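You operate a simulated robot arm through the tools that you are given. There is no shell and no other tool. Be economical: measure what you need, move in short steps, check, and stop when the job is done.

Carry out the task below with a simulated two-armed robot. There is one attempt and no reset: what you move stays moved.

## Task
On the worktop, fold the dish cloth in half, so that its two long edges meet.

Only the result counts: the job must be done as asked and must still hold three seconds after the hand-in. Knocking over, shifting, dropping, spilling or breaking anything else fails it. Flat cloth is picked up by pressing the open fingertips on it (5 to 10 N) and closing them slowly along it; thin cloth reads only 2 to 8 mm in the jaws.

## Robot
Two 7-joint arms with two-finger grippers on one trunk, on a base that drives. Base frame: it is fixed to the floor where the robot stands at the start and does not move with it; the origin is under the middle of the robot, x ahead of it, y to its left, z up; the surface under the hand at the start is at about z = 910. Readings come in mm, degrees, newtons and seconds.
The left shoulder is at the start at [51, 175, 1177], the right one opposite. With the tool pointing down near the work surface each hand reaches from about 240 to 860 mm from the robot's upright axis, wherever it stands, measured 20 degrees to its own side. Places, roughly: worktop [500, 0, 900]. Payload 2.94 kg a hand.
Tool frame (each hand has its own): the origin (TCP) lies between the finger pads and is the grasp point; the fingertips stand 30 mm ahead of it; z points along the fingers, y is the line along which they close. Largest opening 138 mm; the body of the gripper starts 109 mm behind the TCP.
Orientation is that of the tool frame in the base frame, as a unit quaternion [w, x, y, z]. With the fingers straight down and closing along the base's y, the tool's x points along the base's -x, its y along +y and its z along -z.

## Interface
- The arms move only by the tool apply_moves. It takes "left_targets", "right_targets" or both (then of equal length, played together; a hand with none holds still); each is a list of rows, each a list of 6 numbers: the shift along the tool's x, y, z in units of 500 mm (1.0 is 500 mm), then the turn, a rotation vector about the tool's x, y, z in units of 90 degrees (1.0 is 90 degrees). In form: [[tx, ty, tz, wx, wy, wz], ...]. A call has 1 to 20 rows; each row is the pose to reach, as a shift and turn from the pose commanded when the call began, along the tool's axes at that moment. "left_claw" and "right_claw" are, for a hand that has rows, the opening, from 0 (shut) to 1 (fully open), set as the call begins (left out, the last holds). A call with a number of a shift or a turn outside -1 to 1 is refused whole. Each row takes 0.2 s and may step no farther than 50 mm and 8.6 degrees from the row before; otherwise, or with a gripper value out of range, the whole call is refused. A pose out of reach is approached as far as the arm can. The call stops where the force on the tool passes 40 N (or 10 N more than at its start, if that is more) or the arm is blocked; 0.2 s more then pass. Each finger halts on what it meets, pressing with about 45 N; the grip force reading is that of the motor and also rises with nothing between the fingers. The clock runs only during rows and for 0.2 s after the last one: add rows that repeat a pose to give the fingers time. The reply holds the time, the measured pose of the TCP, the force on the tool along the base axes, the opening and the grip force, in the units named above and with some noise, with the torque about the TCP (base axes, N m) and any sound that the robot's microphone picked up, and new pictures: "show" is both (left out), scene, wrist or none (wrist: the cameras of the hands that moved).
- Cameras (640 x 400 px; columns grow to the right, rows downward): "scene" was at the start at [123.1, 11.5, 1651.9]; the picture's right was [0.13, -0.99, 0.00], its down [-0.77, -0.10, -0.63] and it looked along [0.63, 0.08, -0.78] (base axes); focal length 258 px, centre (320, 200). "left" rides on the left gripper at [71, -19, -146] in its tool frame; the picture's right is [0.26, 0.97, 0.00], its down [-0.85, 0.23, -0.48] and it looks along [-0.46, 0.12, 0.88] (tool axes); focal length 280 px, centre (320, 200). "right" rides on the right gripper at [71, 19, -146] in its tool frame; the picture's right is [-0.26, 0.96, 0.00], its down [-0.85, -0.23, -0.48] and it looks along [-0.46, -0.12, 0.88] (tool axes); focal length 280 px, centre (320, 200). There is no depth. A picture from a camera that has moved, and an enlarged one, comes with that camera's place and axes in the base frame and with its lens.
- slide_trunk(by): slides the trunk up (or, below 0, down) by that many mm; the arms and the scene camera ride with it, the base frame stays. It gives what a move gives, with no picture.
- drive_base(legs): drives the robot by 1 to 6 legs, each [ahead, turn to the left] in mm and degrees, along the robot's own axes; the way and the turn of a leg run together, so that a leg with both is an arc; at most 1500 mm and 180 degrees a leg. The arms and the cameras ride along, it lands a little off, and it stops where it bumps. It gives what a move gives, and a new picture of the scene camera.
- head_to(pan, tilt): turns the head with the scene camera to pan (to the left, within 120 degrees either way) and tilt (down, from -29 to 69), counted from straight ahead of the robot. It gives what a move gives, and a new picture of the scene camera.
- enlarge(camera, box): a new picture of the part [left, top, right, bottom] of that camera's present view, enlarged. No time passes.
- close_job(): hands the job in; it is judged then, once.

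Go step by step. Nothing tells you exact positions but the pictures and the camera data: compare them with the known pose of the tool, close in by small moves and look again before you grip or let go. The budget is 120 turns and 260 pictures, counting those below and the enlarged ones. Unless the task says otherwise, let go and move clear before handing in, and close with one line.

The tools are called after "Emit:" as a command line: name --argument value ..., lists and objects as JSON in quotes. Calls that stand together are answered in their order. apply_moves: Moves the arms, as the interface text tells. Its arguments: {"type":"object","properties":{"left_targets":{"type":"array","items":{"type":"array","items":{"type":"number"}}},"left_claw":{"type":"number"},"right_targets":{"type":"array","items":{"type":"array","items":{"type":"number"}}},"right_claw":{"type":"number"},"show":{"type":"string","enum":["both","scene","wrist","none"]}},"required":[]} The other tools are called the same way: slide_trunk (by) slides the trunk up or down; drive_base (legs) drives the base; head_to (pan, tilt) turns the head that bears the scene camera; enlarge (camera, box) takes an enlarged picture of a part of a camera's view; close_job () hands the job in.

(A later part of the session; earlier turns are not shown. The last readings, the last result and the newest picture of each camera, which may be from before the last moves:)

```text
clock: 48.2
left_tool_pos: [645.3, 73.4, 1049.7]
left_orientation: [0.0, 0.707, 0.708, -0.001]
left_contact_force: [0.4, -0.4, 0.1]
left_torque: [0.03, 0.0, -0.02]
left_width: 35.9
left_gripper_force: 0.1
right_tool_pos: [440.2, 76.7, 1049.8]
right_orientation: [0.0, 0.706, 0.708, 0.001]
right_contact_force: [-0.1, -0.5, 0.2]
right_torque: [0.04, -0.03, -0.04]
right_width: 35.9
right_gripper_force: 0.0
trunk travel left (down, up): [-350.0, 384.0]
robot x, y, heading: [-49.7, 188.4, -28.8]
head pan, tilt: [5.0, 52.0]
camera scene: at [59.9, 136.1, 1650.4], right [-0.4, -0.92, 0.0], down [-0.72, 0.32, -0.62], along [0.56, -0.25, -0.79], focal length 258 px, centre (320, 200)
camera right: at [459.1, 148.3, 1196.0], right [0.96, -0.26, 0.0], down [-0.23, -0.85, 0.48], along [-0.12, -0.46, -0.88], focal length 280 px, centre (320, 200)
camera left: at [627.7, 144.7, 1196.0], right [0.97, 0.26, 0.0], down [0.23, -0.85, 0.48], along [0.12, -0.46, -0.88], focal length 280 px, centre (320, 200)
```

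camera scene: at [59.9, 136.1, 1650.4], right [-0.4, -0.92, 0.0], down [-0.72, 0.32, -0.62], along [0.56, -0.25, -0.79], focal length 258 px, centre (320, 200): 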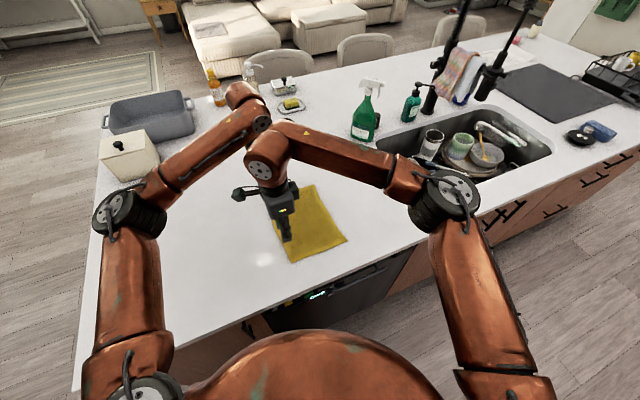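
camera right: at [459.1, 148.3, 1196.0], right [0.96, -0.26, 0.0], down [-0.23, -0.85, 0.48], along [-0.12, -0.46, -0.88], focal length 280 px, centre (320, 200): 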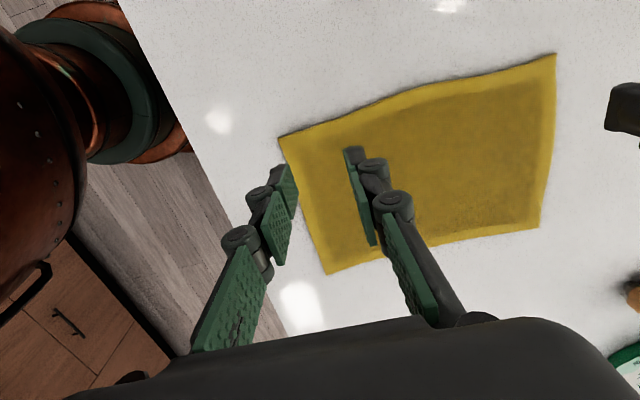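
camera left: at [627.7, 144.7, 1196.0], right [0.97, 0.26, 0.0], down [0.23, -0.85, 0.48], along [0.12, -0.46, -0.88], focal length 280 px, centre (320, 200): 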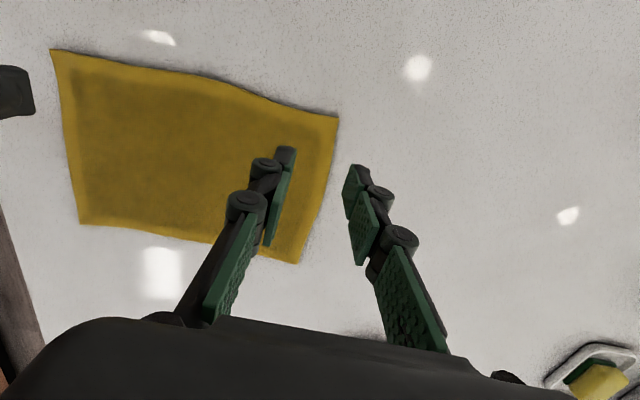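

The cloth has moved slightly: the left edge now runs from (397,82) to (660,90). I'll adjust both hands and go down to about 10 mm above it.

Emit:
apply_moves --left_targets '[[0.02, -0.034, 0.03, 0, 0, 0], [0.02, -0.034, 0.07, 0, 0, 0], [0.02, -0.034, 0.11, 0, 0, 0], [0.02, -0.034, 0.15, 0, 0, 0], [0.02, -0.034, 0.18, 0, 0, 0], [0.02, -0.034, 0.2, 0, 0, 0], [0.02, -0.034, 0.2, 0, 0, 0]]' --right_targets '[[-0.001, -0.02, 0.03, 0, 0, 0], [-0.001, -0.02, 0.07, 0, 0, 0], [-0.001, -0.02, 0.11, 0, 0, 0], [-0.001, -0.02, 0.15, 0, 0, 0], [-0.001, -0.02, 0.18, 0, 0, 0], [-0.001, -0.02, 0.2, 0, 0, 0], [-0.001, -0.02, 0.2, 0, 0, 0]]'

```text
clock: 49.9
left_tool_pos: [627.1, 82.0, 950.0]
left_orientation: [0.0, 0.708, 0.707, 0.0]
left_contact_force: [0.1, 0.5, -0.8]
left_torque: [-0.01, 0.0, 0.01]
left_width: 35.8
left_gripper_force: 0.1
right_tool_pos: [429.4, 77.4, 950.0]
right_orientation: [0.001, 0.707, 0.707, 0.0]
right_contact_force: [-0.3, 0.5, -0.2]
right_torque: [-0.01, -0.01, 0.02]
right_width: 35.8
right_gripper_force: 0.0
trunk travel left (down, up): [-350.0, 384.0]
robot x, y, heading: [-48.1, 187.3, -28.7]
head pan, tilt: [5.0, 52.0]
camera scene: at [59.5, 136.3, 1650.5], right [-0.4, -0.92, 0.0], down [-0.72, 0.32, -0.62], along [0.56, -0.25, -0.79], focal length 258 px, centre (320, 200)
camera right: at [449.4, 148.8, 1096.2], right [0.96, -0.26, 0.0], down [-0.23, -0.85, 0.48], along [-0.12, -0.46, -0.88], focal length 280 px, centre (320, 200)
camera left: at [609.2, 153.5, 1096.1], right [0.97, 0.26, 0.0], down [0.23, -0.85, 0.48], along [0.12, -0.46, -0.88], focal length 280 px, centre (320, 200)
```

scene: 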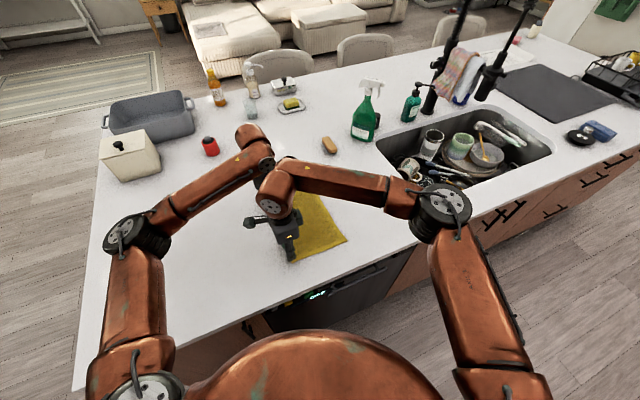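
right: 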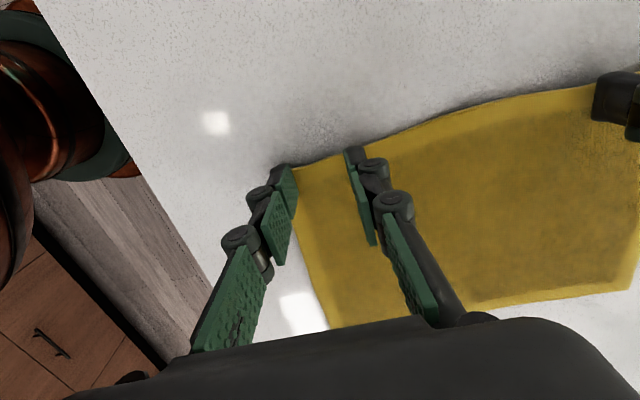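
left: 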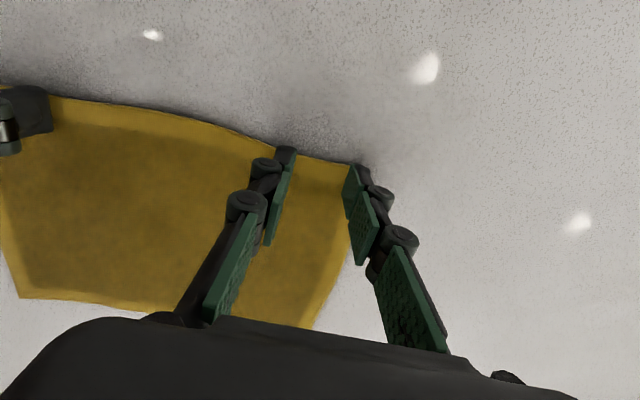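

The outer fingers sit right at the short borders, so I'll shift both hands slightly inward, narrow the opening, and press down gently.

Emit:
apply_moves --left_targets '[[0, -0.012, 0, 0, 0, 0], [0, -0.012, 0.008, 0, 0, 0], [0, -0.012, 0.016, 0, 0, 0], [0, -0.012, 0.02, 0, 0, 0]]' --right_targets '[[0, 0.012, 0, 0, 0, 0], [0, 0.012, 0.008, 0, 0, 0], [0, 0.012, 0.016, 0, 0, 0], [0, 0.012, 0.02, 0, 0, 0]]' --left_claw 0.24 --right_claw 0.24 --show "none"

```text
clock: 50.9
left_tool_pos: [621.4, 82.9, 943.5]
left_orientation: [0.0, 0.707, 0.707, 0.0]
left_contact_force: [0.3, 1.1, 6.8]
left_torque: [0.0, -0.02, 0.0]
left_width: 32.9
left_gripper_force: 0.1
right_tool_pos: [435.8, 78.4, 941.8]
right_orientation: [0.001, 0.708, 0.706, 0.003]
right_contact_force: [0.8, -2.8, 17.4]
right_torque: [-0.13, 0.03, 0.0]
right_width: 33.2
right_gripper_force: 0.1
trunk travel left (down, up): [-350.0, 384.0]
robot x, y, heading: [-52.2, 186.4, -28.5]
head pan, tilt: [5.0, 52.0]
```

Emit:
apply_moves --left_targets '[[0, 0, 0, 0, 0, 0], [0, 0, 0, 0, 0, 0]]' --right_targets '[[0, 0, -0.002, 0, 0, 0], [0, 0, -0.002, 0, 0, 0]]' --left_claw 0.2 --right_claw 0.2 --show "wrist"

```text
clock: 51.5
left_tool_pos: [620.4, 80.2, 942.4]
left_orientation: [0.001, 0.708, 0.706, 0.0]
left_contact_force: [-2.3, -0.4, 8.7]
left_torque: [-0.08, 0.11, 0.01]
left_width: 28.4
left_gripper_force: 0.4
right_tool_pos: [435.1, 78.8, 941.4]
right_orientation: [0.001, 0.707, 0.707, 0.001]
right_contact_force: [2.0, 0.3, 17.7]
right_torque: [-0.07, -0.17, -0.02]
right_width: 27.7
right_gripper_force: 0.0
trunk travel left (down, up): [-350.0, 384.0]
robot x, y, heading: [-49.3, 187.9, -29.1]
head pan, tilt: [5.0, 52.0]
camera right: at [453.6, 149.7, 1088.6], right [0.96, -0.26, 0.0], down [-0.23, -0.85, 0.47], along [-0.12, -0.46, -0.88], focal length 280 px, centre (320, 200)
camera left: at [601.8, 152.9, 1088.2], right [0.97, 0.26, 0.0], down [0.23, -0.85, 0.48], along [0.13, -0.46, -0.88], focal length 280 px, centre (320, 200)
```

right: 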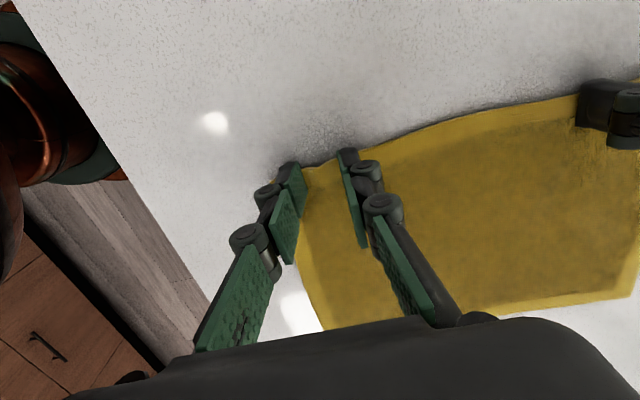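
left: 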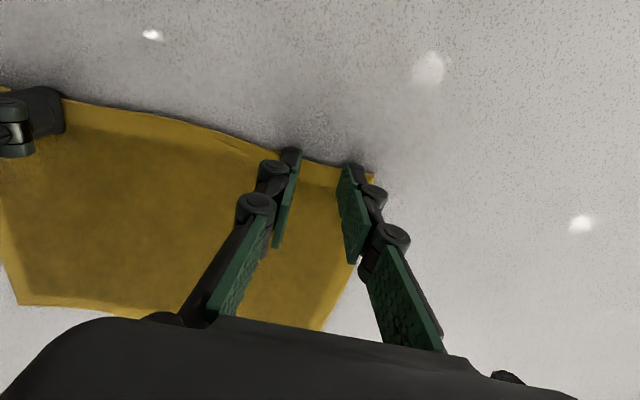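

Emit:
apply_moves --left_targets '[[0, 0, 0, 0, 0, 0], [0, 0, 0, 0, 0, 0]]' --right_targets '[[0, 0, -0.003, 0, 0, 0], [0, 0, -0.003, 0, 0, 0]]' --left_claw 0.15 --right_claw 0.15 --show "none"

Emit:
apply_moves --left_targets '[[0, 0, 0, 0, 0, 0], [0, 0, 0, 0, 0, 0]]' --right_targets '[[0, 0, 0, 0, 0, 0], [0, 0, 0, 0, 0, 0]]' --left_claw 0.1 --right_claw 0.1 --show "wrist"

```text
clock: 52.0
left_tool_pos: [621.1, 81.8, 941.7]
left_orientation: [0.001, 0.707, 0.707, -0.001]
left_contact_force: [-1.1, -0.4, 10.3]
left_torque: [-0.04, 0.08, -0.01]
left_width: 20.5
left_gripper_force: 0.0
right_tool_pos: [434.2, 77.9, 942.2]
right_orientation: [0.001, 0.707, 0.707, 0.0]
right_contact_force: [2.3, 1.1, 5.9]
right_torque: [0.01, -0.08, 0.0]
right_width: 21.0
right_gripper_force: 0.6
trunk travel left (down, up): [-350.0, 384.0]
robot x, y, heading: [-52.8, 185.8, -28.3]
head pan, tilt: [5.0, 52.0]
```

```text
clock: 52.6
left_tool_pos: [620.8, 81.5, 940.7]
left_orientation: [0.0, 0.707, 0.707, 0.0]
left_contact_force: [-0.8, -0.2, 8.4]
left_torque: [-0.08, 0.06, 0.0]
left_width: 12.5
left_gripper_force: 0.0
right_tool_pos: [435.7, 78.0, 942.1]
right_orientation: [0.001, 0.708, 0.706, 0.0]
right_contact_force: [1.3, -0.6, 2.0]
right_torque: [-0.02, -0.03, 0.07]
right_width: 13.9
right_gripper_force: 0.0
trunk travel left (down, up): [-350.0, 384.0]
robot x, y, heading: [-54.2, 185.3, -28.6]
head pan, tilt: [5.0, 52.0]
camera right: at [454.7, 148.9, 1089.0], right [0.96, -0.26, 0.0], down [-0.23, -0.85, 0.48], along [-0.12, -0.46, -0.88], focal length 280 px, centre (320, 200)
camera left: at [602.9, 153.1, 1087.0], right [0.97, 0.26, 0.0], down [0.23, -0.85, 0.48], along [0.12, -0.46, -0.88], focal length 280 px, centre (320, 200)
```

right: 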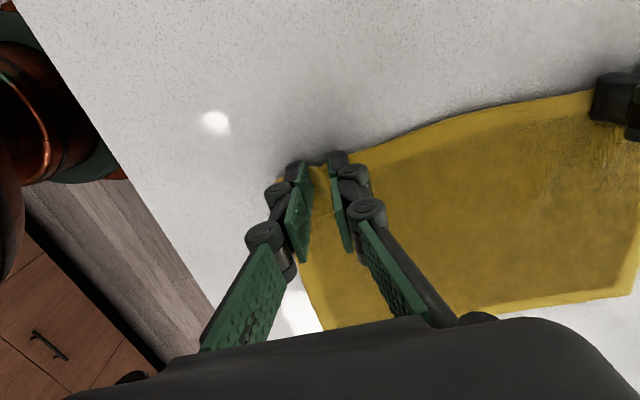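
left: 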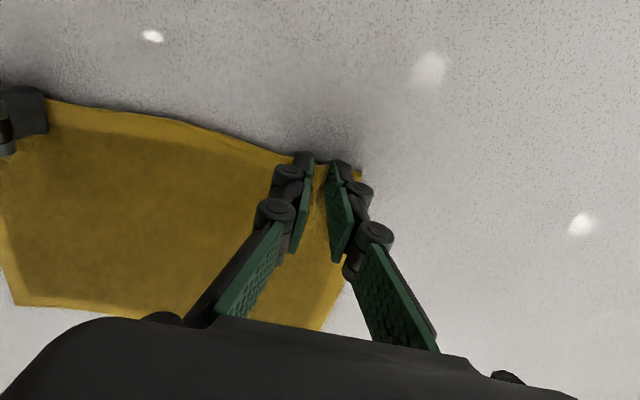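

The cloth is bunching between the fingers, so I'll close fully.

Emit:
apply_moves --left_targets '[[0, 0, 0, 0, 0, 0], [0, 0, 0, 0, 0, 0]]' --right_targets '[[0, 0, 0.003, 0, 0, 0], [0, 0, 0.003, 0, 0, 0]]' --left_claw 0.05 --right_claw 0.05 --show "none"

Emit:
apply_moves --left_targets '[[0, 0, 0, 0, 0, 0], [0, 0, 0, 0, 0, 0], [0, 0, 0, 0, 0, 0]]' --right_targets '[[0, 0, 0, 0, 0, 0], [0, 0, 0, 0, 0, 0], [0, 0, 0, 0, 0, 0]]' --left_claw 0 --right_claw 0 --show "wrist"

```text
clock: 53.2
left_tool_pos: [620.8, 81.0, 941.8]
left_orientation: [0.0, 0.707, 0.707, 0.001]
left_contact_force: [-3.2, -1.0, 5.0]
left_torque: [-0.01, 0.11, 0.02]
left_width: 7.2
left_gripper_force: 2.9
right_tool_pos: [435.5, 79.0, 940.8]
right_orientation: [0.001, 0.708, 0.706, 0.0]
right_contact_force: [3.0, 0.8, 5.8]
right_torque: [-0.03, -0.06, 0.02]
right_width: 8.5
right_gripper_force: 0.7
trunk travel left (down, up): [-350.0, 384.0]
robot x, y, heading: [-53.3, 188.2, -28.5]
head pan, tilt: [5.0, 52.0]
```

```text
clock: 54.0
left_tool_pos: [621.3, 80.9, 940.3]
left_orientation: [-0.001, 0.708, 0.706, 0.0]
left_contact_force: [-10.0, -0.2, 3.2]
left_torque: [-0.03, 0.26, 0.03]
left_width: 3.6
left_gripper_force: 32.9
right_tool_pos: [436.6, 78.5, 940.1]
right_orientation: [0.001, 0.708, 0.707, 0.001]
right_contact_force: [8.4, 0.6, 5.4]
right_torque: [-0.04, -0.3, -0.01]
right_width: 2.9
right_gripper_force: 32.1
trunk travel left (down, up): [-350.0, 384.0]
robot x, y, heading: [-51.4, 188.8, -28.8]
head pan, tilt: [5.0, 52.0]
camera right: at [455.1, 148.9, 1087.8], right [0.96, -0.26, 0.0], down [-0.23, -0.85, 0.48], along [-0.12, -0.46, -0.88], focal length 280 px, centre (320, 200)
camera left: at [602.7, 152.8, 1086.7], right [0.97, 0.26, 0.0], down [0.23, -0.85, 0.48], along [0.12, -0.46, -0.88], focal length 280 px, centre (320, 200)
```

right: 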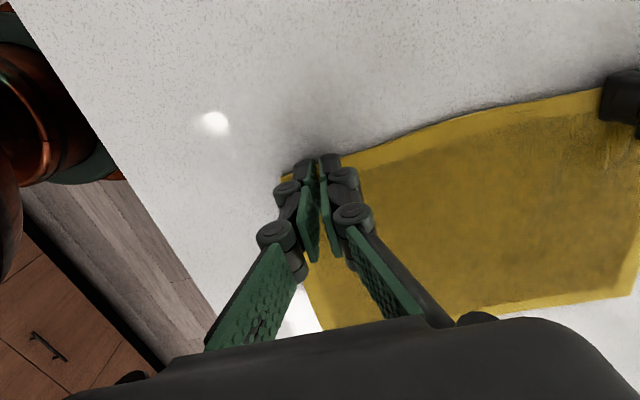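
left: 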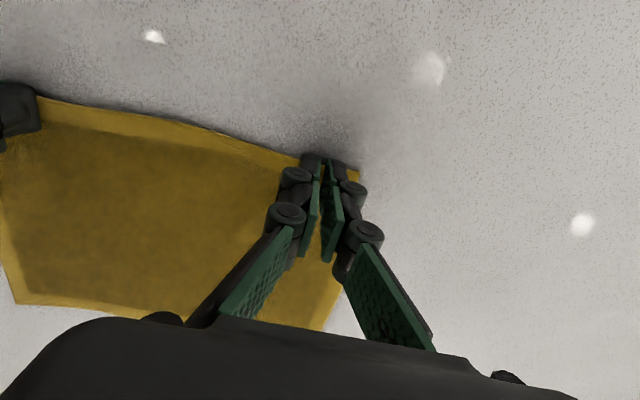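

Jaw widths of about 3 mm with opposing x forces mean both hands hold taut cloth. I'll lift a little to check.

Emit:
apply_moves --left_targets '[[0, -0.004, -0.02, 0, 0, 0], [-0.01, -0.004, -0.05, 0, 0, 0], [-0.03, -0.004, -0.08, 0, 0, 0], [-0.03, -0.004, -0.08, 0, 0, 0]]' --right_targets '[[0, 0.004, -0.02, 0, 0, 0], [-0.01, 0.004, -0.05, 0, 0, 0], [-0.03, 0.004, -0.08, 0, 0, 0], [-0.03, 0.004, -0.08, 0, 0, 0]]'

```text
clock: 55.0
left_tool_pos: [619.2, 65.3, 978.0]
left_orientation: [0.0, 0.707, 0.707, -0.002]
left_contact_force: [-5.0, -1.4, -0.5]
left_torque: [-0.05, 0.16, -0.02]
left_width: 4.2
left_gripper_force: 35.6
right_tool_pos: [439.8, 63.1, 982.3]
right_orientation: [0.0, 0.707, 0.707, 0.0]
right_contact_force: [4.7, 0.1, 1.0]
right_torque: [-0.01, -0.11, -0.04]
right_width: 1.6
right_gripper_force: 29.6
trunk travel left (down, up): [-350.0, 384.0]
robot x, y, heading: [-49.7, 187.3, -28.4]
head pan, tilt: [5.0, 52.0]
camera scene: at [60.1, 136.7, 1650.4], right [-0.4, -0.92, 0.0], down [-0.72, 0.32, -0.62], along [0.56, -0.25, -0.79], focal length 258 px, centre (320, 200)
camera right: at [458.1, 134.5, 1128.7], right [0.96, -0.26, 0.0], down [-0.23, -0.85, 0.48], along [-0.12, -0.46, -0.88], focal length 280 px, centre (320, 200)
camera left: at [601.9, 138.1, 1125.2], right [0.97, 0.26, 0.0], down [0.23, -0.85, 0.48], along [0.12, -0.46, -0.88], focal length 280 px, centre (320, 200)
```

scene: 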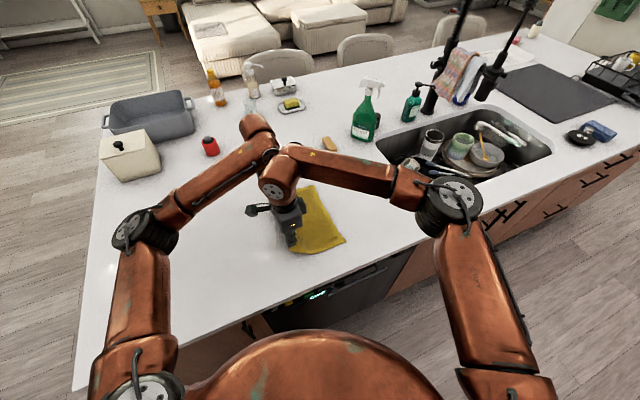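
right: 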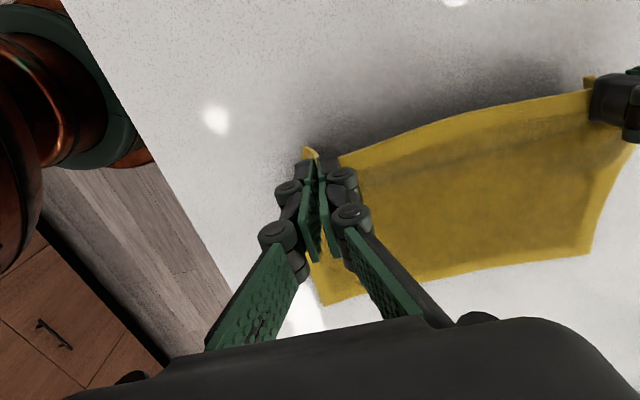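
left: 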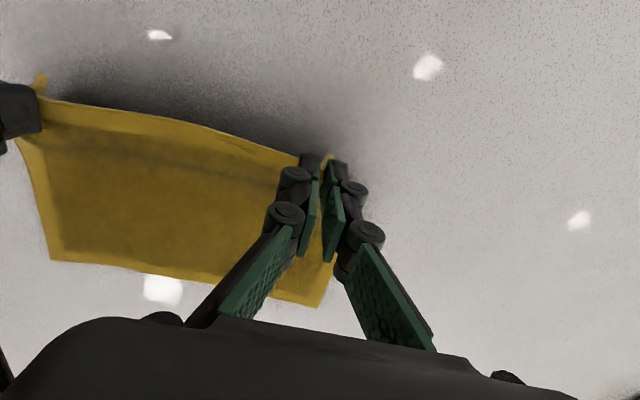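

Both corners are held and lifted, while the far edge has stayed put. Now I'll carry the edge over in an arc, tilting the hands so it flips toward -y.

Emit:
apply_moves --left_targets '[[-0.018, 0, -0.02, 0, 0.044, 0], [-0.036, 0, -0.04, 0, 0.089, 0], [-0.07, 0, -0.057, 0, 0.133, 0], [-0.104, 0, -0.074, 0, 0.178, 0], [-0.141, 0, -0.079, 0, 0.222, 0], [-0.178, 0, -0.084, 0, 0.267, 0], [-0.178, 0, -0.084, 0, 0.267, 0]]' --right_targets '[[-0.018, 0, -0.02, 0, 0.044, 0], [-0.036, 0, -0.04, 0, 0.089, 0], [-0.07, 0, -0.057, 0, 0.133, 0], [-0.104, 0, -0.074, 0, 0.178, 0], [-0.141, 0, -0.079, 0, 0.222, 0], [-0.178, 0, -0.084, 0, 0.267, 0], [-0.178, 0, -0.084, 0, 0.267, 0]]'

```text
clock: 56.6
left_tool_pos: [621.8, -19.9, 1022.9]
left_orientation: [-0.148, 0.691, 0.692, 0.146]
left_contact_force: [-1.4, 1.4, -0.7]
left_torque: [-0.04, 0.06, 0.03]
left_width: 5.1
left_gripper_force: 36.4
right_tool_pos: [438.5, -23.2, 1022.0]
right_orientation: [-0.147, 0.691, 0.692, 0.148]
right_contact_force: [2.7, 0.9, 0.1]
right_torque: [-0.08, -0.04, -0.06]
right_width: 3.9
right_gripper_force: 34.0
trunk travel left (down, up): [-350.0, 384.0]
robot x, y, heading: [-51.4, 187.7, -28.7]
head pan, tilt: [5.0, 52.0]
camera scene: at [60.3, 138.2, 1650.4], right [-0.4, -0.92, 0.0], down [-0.72, 0.31, -0.62], along [0.56, -0.25, -0.79], focal length 258 px, centre (320, 200)
camera right: at [458.4, -18.1, 1184.2], right [0.97, -0.24, -0.11], down [-0.23, -0.97, 0.09], along [-0.12, -0.06, -0.99], focal length 280 px, centre (320, 200)
camera left: at [603.1, -13.2, 1185.0], right [0.96, 0.24, 0.11], down [0.23, -0.97, 0.09], along [0.12, -0.06, -0.99], focal length 280 px, centre (320, 200)
```

scene: 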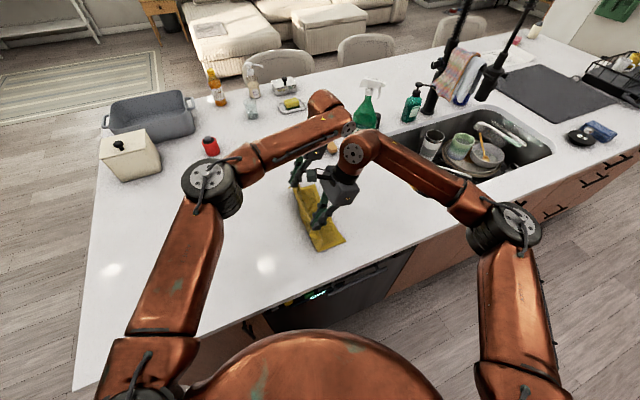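
right: 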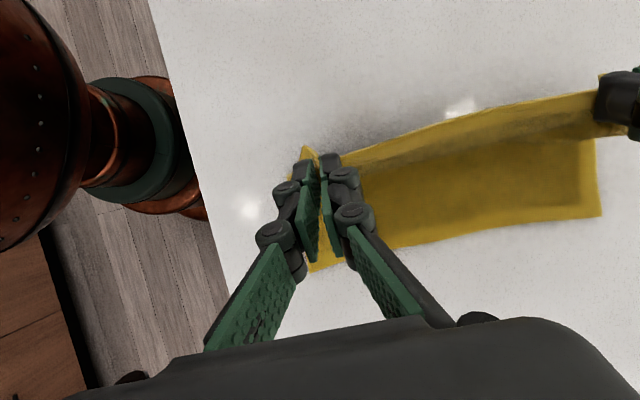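
left: 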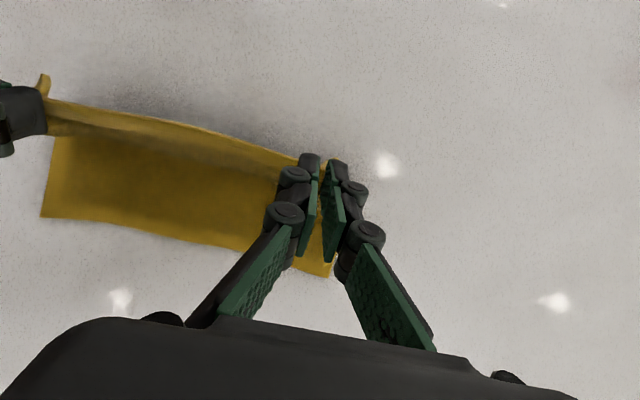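

The arc is going well and the bottom layer is still. I'll continue over and down.

Emit:
apply_moves --left_targets '[[-0.036, 0, -0.007, 0, 0.044, 0], [-0.073, 0, -0.013, 0, 0.089, 0], [-0.112, 0, -0.008, 0, 0.133, 0], [-0.151, 0, 0, 0, 0.178, 0], [-0.183, 0, 0.037, 0, 0.178, 0], [-0.183, 0, 0.037, 0, 0.178, 0]]' --right_targets '[[-0.036, 0, -0.007, 0, 0.044, 0], [-0.073, 0, -0.013, 0, 0.089, 0], [-0.112, 0, -0.008, 0, 0.133, 0], [-0.151, 0, 0, 0, 0.178, 0], [-0.183, 0, 0.037, 0, 0.178, 0], [-0.183, 0, 0.037, 0, 0.178, 0]]'

```text
clock: 57.7
left_tool_pos: [582.2, -42.7, 991.7]
left_orientation: [-0.25, 0.667, 0.657, 0.247]
left_contact_force: [-0.1, 0.7, 0.3]
left_torque: [0.01, 0.03, -0.01]
left_width: 4.7
left_gripper_force: 31.3
left hand out of reach, approached as far as the arm can: row 2, 3, 4, 5
right_tool_pos: [433.3, -106.7, 975.3]
right_orientation: [-0.244, 0.671, 0.66, 0.233]
right_contact_force: [-0.5, 0.3, -1.6]
right_torque: [0.03, 0.01, 0.01]
right_width: 1.6
right_gripper_force: 28.5
trunk travel left (down, up): [-350.0, 384.0]
robot x, y, heading: [-54.4, 186.7, -28.5]
head pan, tilt: [5.0, 52.0]
stopped in row 5 (right hand): the force on the tool passed its limit at 84 N (the readings are from after the stop); the commanded pose is now the measured one
camera scene: at [58.8, 130.5, 1650.4], right [-0.4, -0.92, 0.0], down [-0.72, 0.32, -0.61], along [0.56, -0.24, -0.79], focal length 258 px, centre (320, 200)
camera right: at [454.7, -144.5, 1133.6], right [0.96, -0.21, -0.19], down [-0.24, -0.96, -0.17], along [-0.14, 0.2, -0.97], focal length 280 px, centre (320, 200)
camera left: at [566.0, -84.2, 1148.0], right [0.97, 0.19, 0.16], down [0.22, -0.95, -0.2], along [0.12, 0.23, -0.97], focal length 280 px, centre (320, 200)
```

scene: 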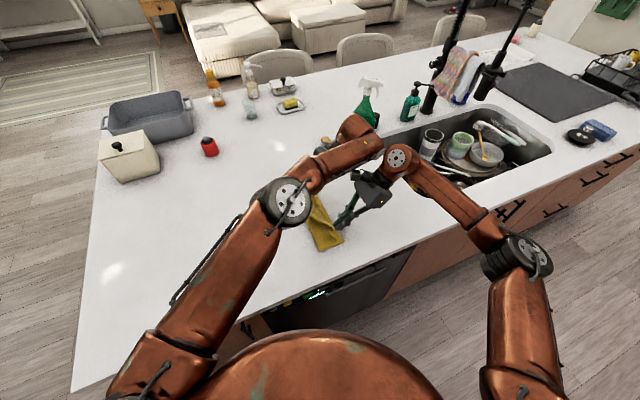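
right: 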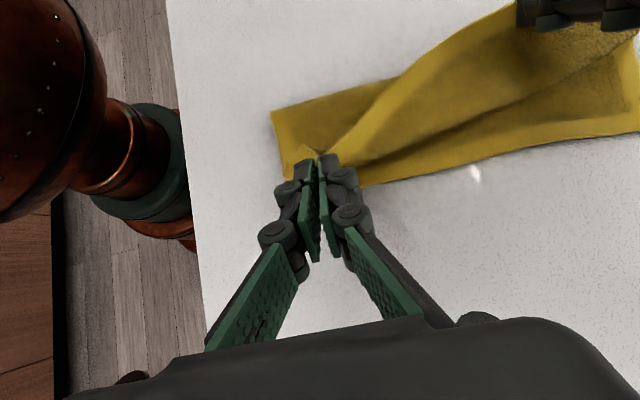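
left: 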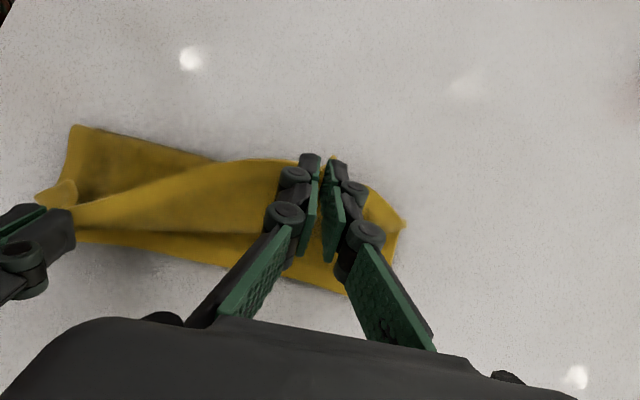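

The left hand ran out of reach when tilted and nudged the right arm, but both still hold the cloth. I'll reduce the left hand's tilt and bring it to its place.

Emit:
apply_moves --left_targets '[[0, 0.01, -0.01, 0, -0.06, 0], [0, 0.03, -0.02, 0, -0.12, 0], [-0.01, 0.05, -0.03, 0, -0.18, 0], [-0.03, 0.065, -0.04, 0, -0.24, 0], [-0.05, 0.076, -0.05, 0, -0.28, 0], [-0.067, 0.076, -0.051, 0, -0.28, 0], [-0.067, 0.076, -0.051, 0, -0.28, 0]]'

```text
clock: 59.3
left_tool_pos: [622.5, -81.9, 986.4]
left_orientation: [-0.1, 0.705, 0.696, 0.093]
left_contact_force: [-8.2, 0.5, -1.1]
left_torque: [-0.03, 0.23, 0.08]
left_width: 4.1
left_gripper_force: 32.4
right_tool_pos: [433.4, -103.4, 974.4]
right_orientation: [-0.243, 0.672, 0.661, 0.231]
right_contact_force: [8.5, 0.6, 1.0]
right_torque: [0.03, -0.12, -0.17]
right_width: 2.5
right_gripper_force: 33.1
trunk travel left (down, up): [-350.0, 384.0]
robot x, y, heading: [-50.2, 186.5, -28.5]
head pan, tilt: [5.0, 52.0]
camera scene: at [59.4, 136.0, 1650.4], right [-0.4, -0.92, 0.0], down [-0.72, 0.32, -0.62], along [0.56, -0.25, -0.79], focal length 258 px, centre (320, 200)
camera left: at [605.0, -52.7, 1146.7], right [0.97, 0.24, 0.06], down [0.22, -0.95, 0.23], along [0.11, -0.2, -0.97], focal length 280 px, centre (320, 200)
```

scene: 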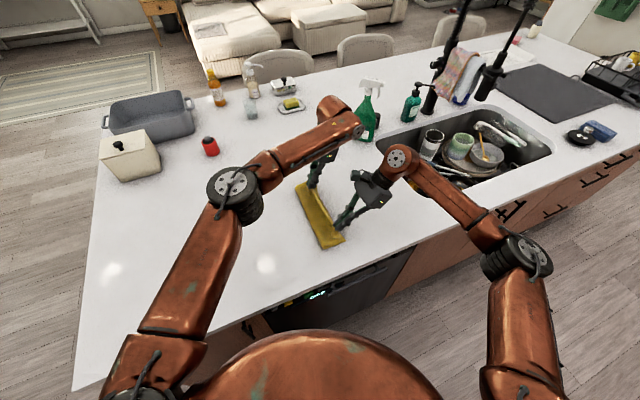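
left: 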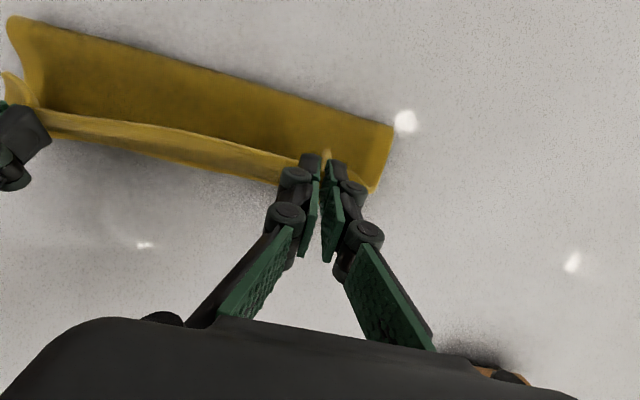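

Emit:
enlarge --camera "scene" --box '[270, 150, 398, 260]'

Emit:
enlarge --camera "right" --box '[0, 0, 640, 400]'

```text
3.64 times, centred on (334, 205) of scene
camera zoom: at [59.4, 136.0, 1650.4], right [-0.4, -0.92, 0.0], down [-0.72, 0.32, -0.62], along [0.56, -0.25, -0.79], focal length 936 px, centre (269, 182)
```

zoom: 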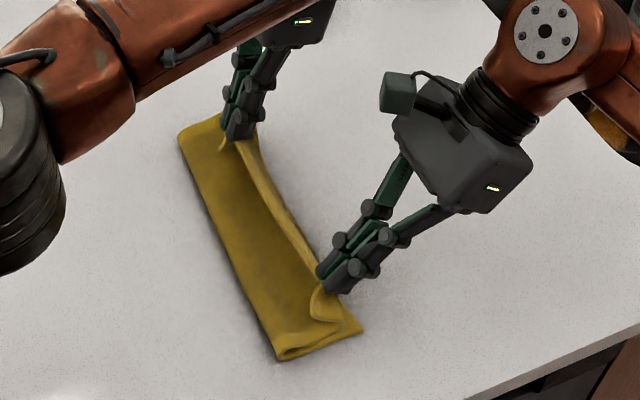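

```text
1.00 times, centred on (320, 200) of right (not enlarged: the box is as wide or as high as the picture)
camera zoom: at [455.3, -140.3, 1133.4], right [0.96, -0.21, -0.19], down [-0.24, -0.96, -0.16], along [-0.14, 0.2, -0.97], focal length 280 px, centre (320, 200)
```

zoom: 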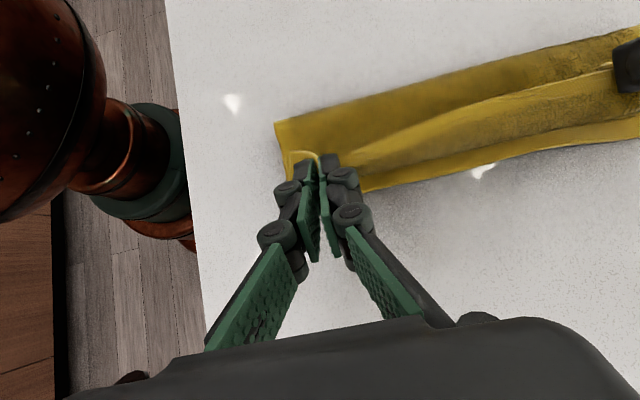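

The bottom layer hasn't moved and its near corner is at about (399,-107). I'll lower the held edge onto it.

Emit:
apply_moves --left_targets '[[-0.005, -0.003, 0.018, 0, 0, 0], [-0.01, -0.006, 0.036, 0, 0, 0], [-0.015, -0.006, 0.055, 0, 0, 0], [-0.0207, -0.006, 0.073, 0, 0, 0], [-0.0207, -0.006, 0.073, 0, 0, 0]]' --right_targets '[[-0.009, 0.003, 0.01, 0, 0, 0], [-0.018, 0.006, 0.02, 0, 0, 0], [-0.027, 0.006, 0.031, 0, 0, 0], [-0.0367, 0.006, 0.0423, 0, 0, 0], [-0.0367, 0.006, 0.0423, 0, 0, 0]]' --show "wrist"

Emit:
enlarge --camera "scene" --box '[270, 150, 398, 260]'

```text
clock: 60.5
left_tool_pos: [617.7, -82.7, 948.9]
left_orientation: [-0.1, 0.705, 0.696, 0.094]
left_contact_force: [-3.2, -0.9, 2.8]
left_torque: [-0.05, 0.05, 0.02]
left_width: 3.7
left_gripper_force: 32.5
right_tool_pos: [433.9, -103.9, 946.3]
right_orientation: [-0.244, 0.67, 0.662, 0.231]
right_contact_force: [3.8, -1.1, 1.4]
right_torque: [0.03, -0.08, -0.09]
right_width: 1.0
right_gripper_force: 30.2
trunk travel left (down, up): [-350.0, 384.0]
robot x, y, heading: [-54.0, 189.0, -28.8]
head pan, tilt: [5.0, 52.0]
camera right: at [457.3, -141.5, 1105.7], right [0.96, -0.21, -0.19], down [-0.24, -0.96, -0.16], along [-0.14, 0.2, -0.97], focal length 280 px, centre (320, 200)
camera left: at [601.3, -53.2, 1109.7], right [0.97, 0.24, 0.06], down [0.22, -0.95, 0.22], along [0.11, -0.2, -0.97], focal length 280 px, centre (320, 200)
```

right: 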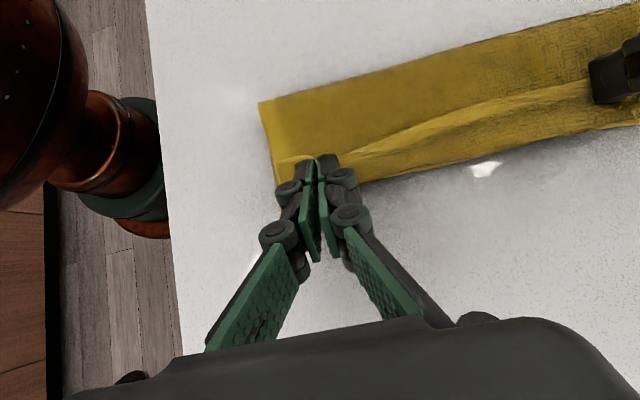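
left: 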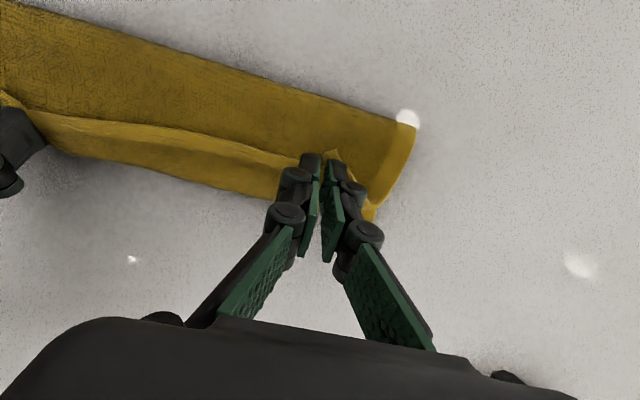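

```text
3.64 times, centred on (334, 205) of scene
camera zoom: at [59.1, 135.5, 1650.5], right [-0.4, -0.92, 0.0], down [-0.72, 0.32, -0.62], along [0.56, -0.25, -0.79], focal length 936 px, centre (269, 182)
```

zoom: 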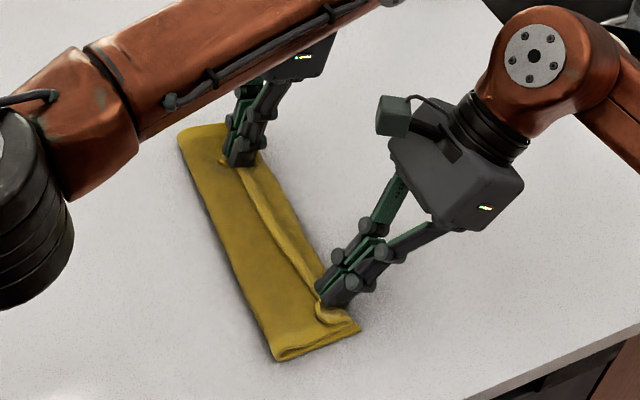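

The edge is down near the target with the held strip turned up. I'll release gently and see whether it relaxes.

Emit:
apply_moves --left_targets '[[0, 0, 0, 0, 0, 0], [0, 0, 0, 0, 0, 0], [0, 0, 0, 0, 0, 0]]' --right_targets '[[0, 0, 0, 0, 0, 0], [0, 0, 0, 0, 0, 0], [0, 0, 0, 0, 0, 0]]' --left_claw 0.18 --right_claw 0.18 --show "none"

Emit:
apply_moves --left_targets '[[0, 0, -0.03, 0, 0, 0], [0, 0, -0.08, 0, 0, 0], [0, 0, -0.16, 0, 0, 0], [0, 0, -0.2, 0, 0, 0]]' --right_targets '[[0, 0, -0.03, 0, 0, 0], [0, 0, -0.08, 0, 0, 0], [0, 0, -0.16, 0, 0, 0], [0, 0, -0.2, 0, 0, 0]]' --show "wrist"

Emit:
enlarge --camera "scene" --box '[270, 150, 398, 260]'

```text
clock: 61.3
left_tool_pos: [616.6, -83.1, 949.3]
left_orientation: [-0.101, 0.705, 0.696, 0.095]
left_contact_force: [-0.3, 0.1, 2.9]
left_torque: [0.01, 0.03, -0.01]
left_width: 24.5
left_gripper_force: 0.1
right_tool_pos: [434.8, -104.9, 947.6]
right_orientation: [-0.244, 0.67, 0.662, 0.231]
right_contact_force: [-0.7, -0.5, 1.4]
right_torque: [0.0, 0.01, -0.03]
right_width: 23.7
right_gripper_force: 0.1
trunk travel left (down, up): [-350.0, 384.0]
robot x, y, heading: [-51.9, 191.7, -28.3]
head pan, tilt: [5.0, 52.0]
```

```text
clock: 62.3
left_tool_pos: [615.1, -107.9, 1046.5]
left_orientation: [-0.101, 0.705, 0.696, 0.094]
left_contact_force: [0.6, 0.5, 0.2]
left_torque: [-0.04, 0.02, 0.0]
left_width: 24.8
left_gripper_force: 0.0
right_tool_pos: [435.9, -168.4, 1024.2]
right_orientation: [-0.244, 0.67, 0.661, 0.231]
right_contact_force: [-0.4, -0.2, -0.3]
right_torque: [-0.03, 0.03, -0.01]
right_width: 25.0
right_gripper_force: 0.0
trunk travel left (down, up): [-350.0, 384.0]
robot x, y, heading: [-46.3, 186.6, -28.7]
head pan, tilt: [5.0, 52.0]
camera right: at [459.0, -205.9, 1182.1], right [0.96, -0.21, -0.19], down [-0.24, -0.96, -0.16], along [-0.14, 0.2, -0.97], focal length 280 px, centre (320, 200)
camera left: at [598.8, -78.9, 1206.0], right [0.97, 0.24, 0.06], down [0.22, -0.95, 0.22], along [0.11, -0.2, -0.97], focal length 280 px, centre (320, 200)
```

right: 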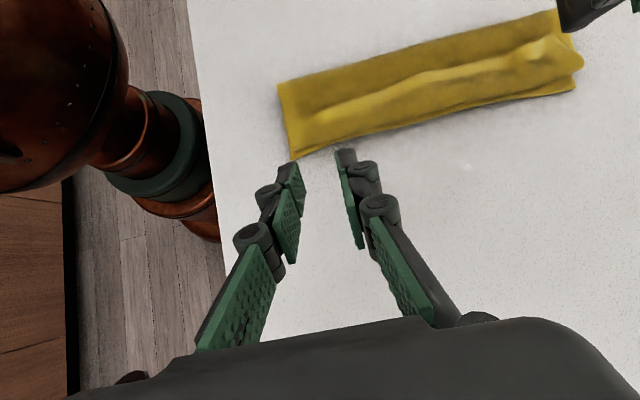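
left: 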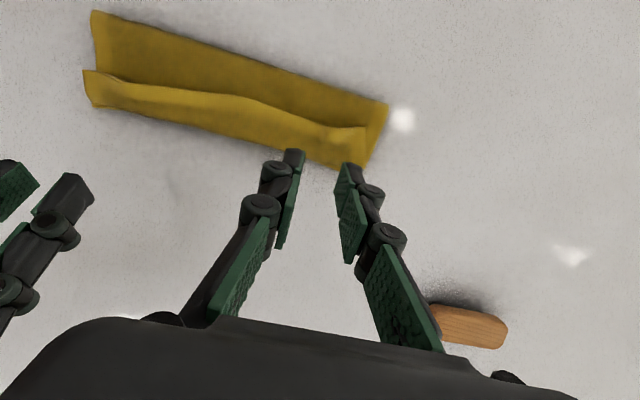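

```text
3.64 times, centred on (334, 205) of scene
camera zoom: at [59.3, 135.3, 1650.4], right [-0.4, -0.92, 0.0], down [-0.72, 0.32, -0.62], along [0.56, -0.25, -0.79], focal length 936 px, centre (269, 182)
```

zoom: 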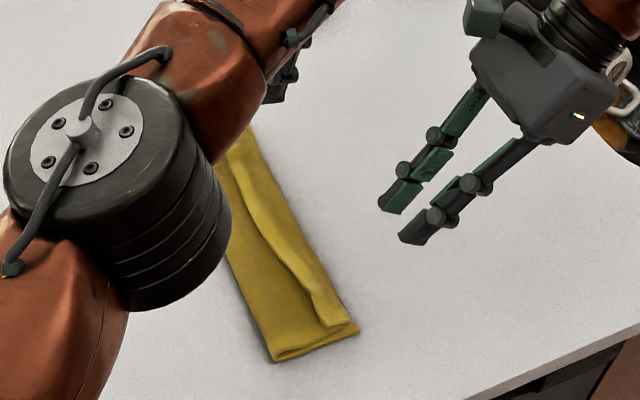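

The held hem is turned back on top, about 30 mm wide, from y≈-60 to a crease at about -90. I'll park the left arm and sweep the hem outward toward -y with the right hand's spread fingertips.

Emit:
apply_moves --left_targets '[[0, 0, -0.06, 0, -0.03, 0], [0.06, 0, -0.06, 0, -0.06, 0], [0.15, 0, -0.05, 0, -0.09, 0], [0.24, 0, -0.03, 0, -0.12, 0], [0.33, 0, 0, 0, -0.15, 0], [0.42, 0, 0.02, 0, -0.176, 0], [0.514, 0, 0.02, 0, -0.176, 0], [0.514, 0, 0.02, 0, -0.176, 0]]' --show "none"

Emit:
apply_moves --right_targets '[[0.02, 0.008, 0, 0, -0.06, 0], [0.045, 0.017, 0.028, 0, -0.12, 0], [0.07, 0.025, 0.06, 0, -0.18, 0], [0.09, 0.034, 0.09, 0, -0.24, 0], [0.115, 0.042, 0.13, 0, -0.3, 0], [0.14, 0.05, 0.16, 0, -0.36, 0], [0.16, 0.06, 0.19, 0, -0.42, 0], [0.184, 0.068, 0.224, 0, -0.456, 0], [0.184, 0.068, 0.224, 0, -0.456, 0]]' --right_claw 0.72

```text
clock: 64.1
left_tool_pos: [622.8, -132.1, 1111.9]
left_orientation: [-0.026, 0.733, 0.676, 0.074]
left_contact_force: [-0.3, -0.5, 0.0]
left_torque: [-0.03, 0.03, -0.01]
left_width: 24.6
left_gripper_force: 0.0
left hand out of reach, approached as far as the arm can: row 1, 2, 3, 4, 5, 6, 7, 8
right_tool_pos: [436.7, -167.9, 1023.5]
right_orientation: [-0.244, 0.671, 0.661, 0.23]
right_contact_force: [0.5, 0.1, -0.1]
right_torque: [0.04, -0.01, -0.01]
right_width: 25.2
right_gripper_force: 0.1
trunk travel left (down, up): [-350.0, 384.0]
robot x, y, heading: [-51.8, 191.4, -28.8]
head pan, tilt: [5.0, 52.0]
```

```text
clock: 66.1
left_tool_pos: [623.5, -134.2, 1125.1]
left_orientation: [-0.017, 0.734, 0.675, 0.076]
left_contact_force: [0.3, 0.5, 0.1]
left_torque: [-0.03, -0.05, -0.02]
left_width: 24.5
left_gripper_force: 0.1
right_tool_pos: [469.8, -39.7, 976.9]
right_orientation: [-0.003, 0.72, 0.693, -0.03]
right_contact_force: [-0.7, 0.1, 0.6]
right_torque: [-0.04, -0.03, 0.0]
right_width: 99.4
right_gripper_force: 0.1
trunk travel left (down, up): [-350.0, 384.0]
robot x, y, heading: [-51.6, 188.5, -28.5]
head pan, tilt: [5.0, 52.0]
camera scene: at [58.6, 135.2, 1650.5], right [-0.4, -0.92, 0.0], down [-0.72, 0.32, -0.62], along [0.56, -0.25, -0.79], focal length 258 px, centre (320, 200)
camera right: at [498.9, 35.5, 1119.2], right [0.95, -0.3, -0.04], down [-0.24, -0.82, 0.52], along [-0.19, -0.49, -0.85], focal length 280 px, centre (320, 200)
```

scene: 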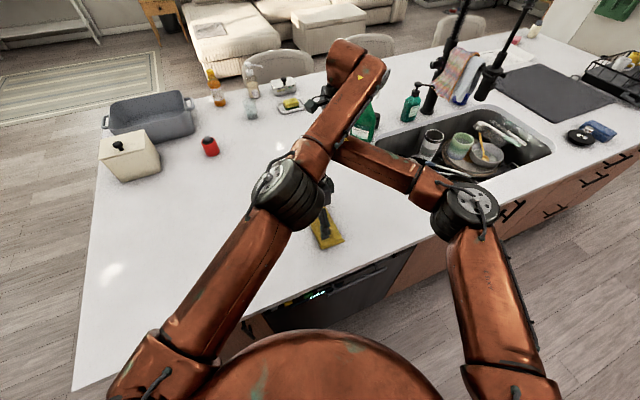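
right: 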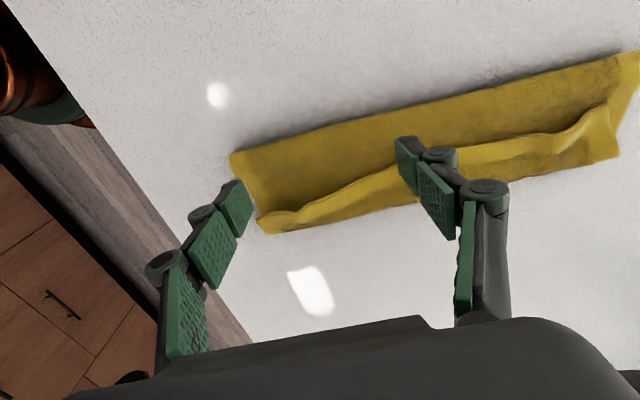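

The left arm is lagging in an awkward configuration. I'll give it a small upward, outward command and see how it responds.

Emit:
apply_moves --left_targets '[[0, 0, 0, 0, 0, 0], [0, 0, 0, 0, 0, 0], [0, 0, 0, 0, 0, 0], [0, 0, 0, 0, 0, 0]]' --show "none"

```text
clock: 67.1
left_tool_pos: [623.3, -133.7, 1123.2]
left_orientation: [-0.018, 0.733, 0.675, 0.077]
left_contact_force: [0.0, 0.6, -0.6]
left_torque: [0.01, -0.01, 0.0]
left_width: 24.9
left_gripper_force: 0.0
right_tool_pos: [469.4, -38.2, 976.4]
right_orientation: [-0.003, 0.719, 0.695, -0.031]
right_contact_force: [-0.4, 0.5, 0.1]
right_torque: [0.01, -0.03, -0.01]
right_width: 99.3
right_gripper_force: 0.0
trunk travel left (down, up): [-350.0, 384.0]
robot x, y, heading: [-52.1, 184.3, -28.5]
head pan, tilt: [5.0, 52.0]
```

The right wrist is pinned under the left forearm. I'll back the right hand off toward -y first, then lift the left.

Emit:
apply_moves --right_targets '[[-0.05, 0, -0.01, 0, 0, 0], [-0.11, 0, -0.02, 0, 0, 0], [-0.17, -0.02, -0.03, 0, 0, 0], [-0.23, -0.04, -0.04, 0, 0, 0], [-0.29, -0.06, -0.05, 0, 0, 0], [-0.35, -0.08, -0.06, 0, 0, 0], [-0.35, -0.08, -0.06, 0, 0, 0]]' --show "scene"

```text
clock: 68.7
left_tool_pos: [623.6, -129.7, 1110.4]
left_orientation: [-0.028, 0.732, 0.677, 0.073]
left_contact_force: [-0.2, 0.5, -0.5]
left_torque: [0.0, 0.02, -0.01]
left_width: 24.8
left_gripper_force: 0.1
right_tool_pos: [431.2, -197.5, 1032.1]
right_orientation: [0.005, 0.708, 0.706, -0.018]
right_contact_force: [0.1, 0.0, -0.7]
right_torque: [-0.01, 0.0, -0.03]
right_width: 99.3
right_gripper_force: 0.1
trunk travel left (down, up): [-350.0, 384.0]
robot x, y, heading: [-50.8, 191.1, -28.8]
head pan, tilt: [5.0, 52.0]
camera scene: at [59.9, 136.0, 1650.4], right [-0.4, -0.92, 0.0], down [-0.72, 0.32, -0.62], along [0.56, -0.25, -0.79], focal length 258 px, centre (320, 200)
```

scene: 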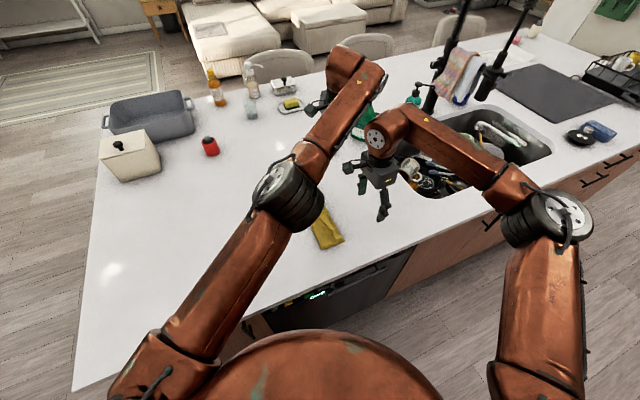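

Emit:
apply_moves --left_targets '[[0.05, -0.02, 0, 0, 0, 0], [0.1, -0.04, 0, 0, 0, 0], [0.15, -0.06, 0, 0, 0, 0], [0.2, -0.08, 0, 0, 0, 0], [0.25, -0.1, 0, 0, 0, 0], [0.25, -0.1, 0, 0, 0, 0]]' --show "scene"

```text
clock: 70.1
left_tool_pos: [622.9, -132.0, 1111.4]
left_orientation: [-0.027, 0.733, 0.676, 0.074]
left_contact_force: [0.1, -0.1, -0.8]
left_torque: [-0.03, 0.04, 0.0]
left_width: 25.0
left_gripper_force: 0.1
left hand out of reach, approached as far as the arm can: row 1, 2, 3, 4, 5, 6
right_tool_pos: [430.3, -197.4, 1032.7]
right_orientation: [0.004, 0.709, 0.705, -0.019]
right_contact_force: [0.3, 0.0, -0.7]
right_torque: [0.0, 0.0, 0.03]
right_width: 99.3
right_gripper_force: 0.0
trunk travel left (down, up): [-350.0, 384.0]
robot x, y, heading: [-55.5, 186.6, -28.3]
head pan, tilt: [5.0, 52.0]
camera scene: at [59.3, 135.1, 1650.4], right [-0.4, -0.92, 0.0], down [-0.72, 0.32, -0.62], along [0.56, -0.25, -0.79], focal length 258 px, centre (320, 200)
```

scene: 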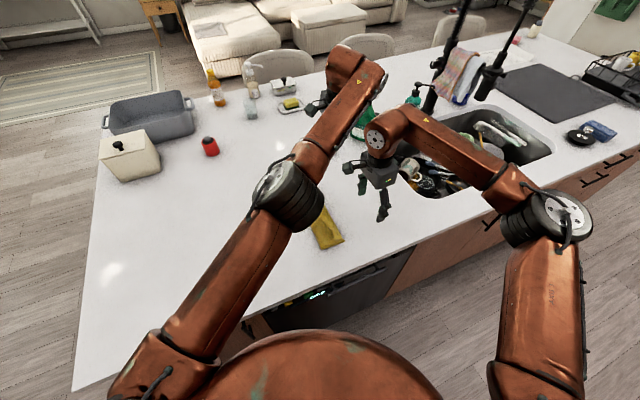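

The left arm looks stuck at a wrist-yaw limit, so I'll unwind its yaw.

Emit:
apply_moves --left_targets '[[0, 0, 0, 0, 0, -0.09], [0, 0, 0, 0, 0, -0.18], [0, 0, 0, 0, 0, -0.27], [0, 0, 0, 0, 0, -0.36], [0, 0, 0, 0, 0, -0.45], [0, 0, 0, 0, 0, -0.54], [0, 0, 0, 0, 0, -0.54], [0, 0, 0, 0, 0, -0.54], [0, 0, 0, 0, 0, -0.54]]' --show "scene"

```text
clock: 72.1
left_tool_pos: [622.6, -131.2, 1107.6]
left_orientation: [0.005, 0.39, 0.918, 0.079]
left_contact_force: [0.2, -0.2, 0.0]
left_torque: [0.01, 0.02, -0.02]
left_width: 24.9
left_gripper_force: 0.0
right_tool_pos: [429.7, -198.6, 1030.5]
right_orientation: [0.004, 0.709, 0.705, -0.019]
right_contact_force: [-0.3, 0.4, 0.0]
right_torque: [0.01, -0.01, 0.02]
right_width: 99.1
right_gripper_force: 0.0
trunk travel left (down, up): [-350.0, 384.0]
robot x, y, heading: [-50.0, 189.7, -28.7]
head pan, tilt: [5.0, 52.0]
camera scene: at [59.3, 135.1, 1650.4], right [-0.4, -0.92, 0.0], down [-0.72, 0.32, -0.62], along [0.56, -0.25, -0.79], focal length 258 px, centre (320, 200)
```

scene: 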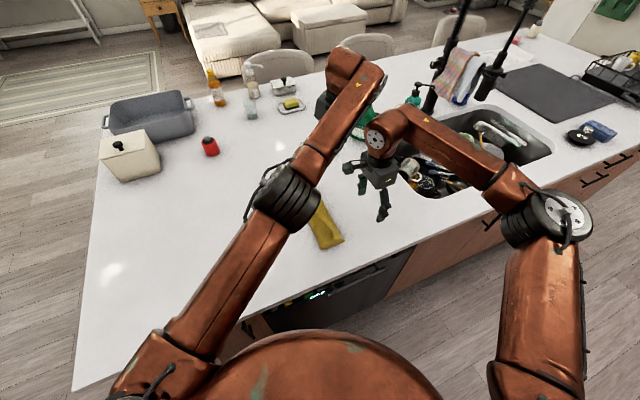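

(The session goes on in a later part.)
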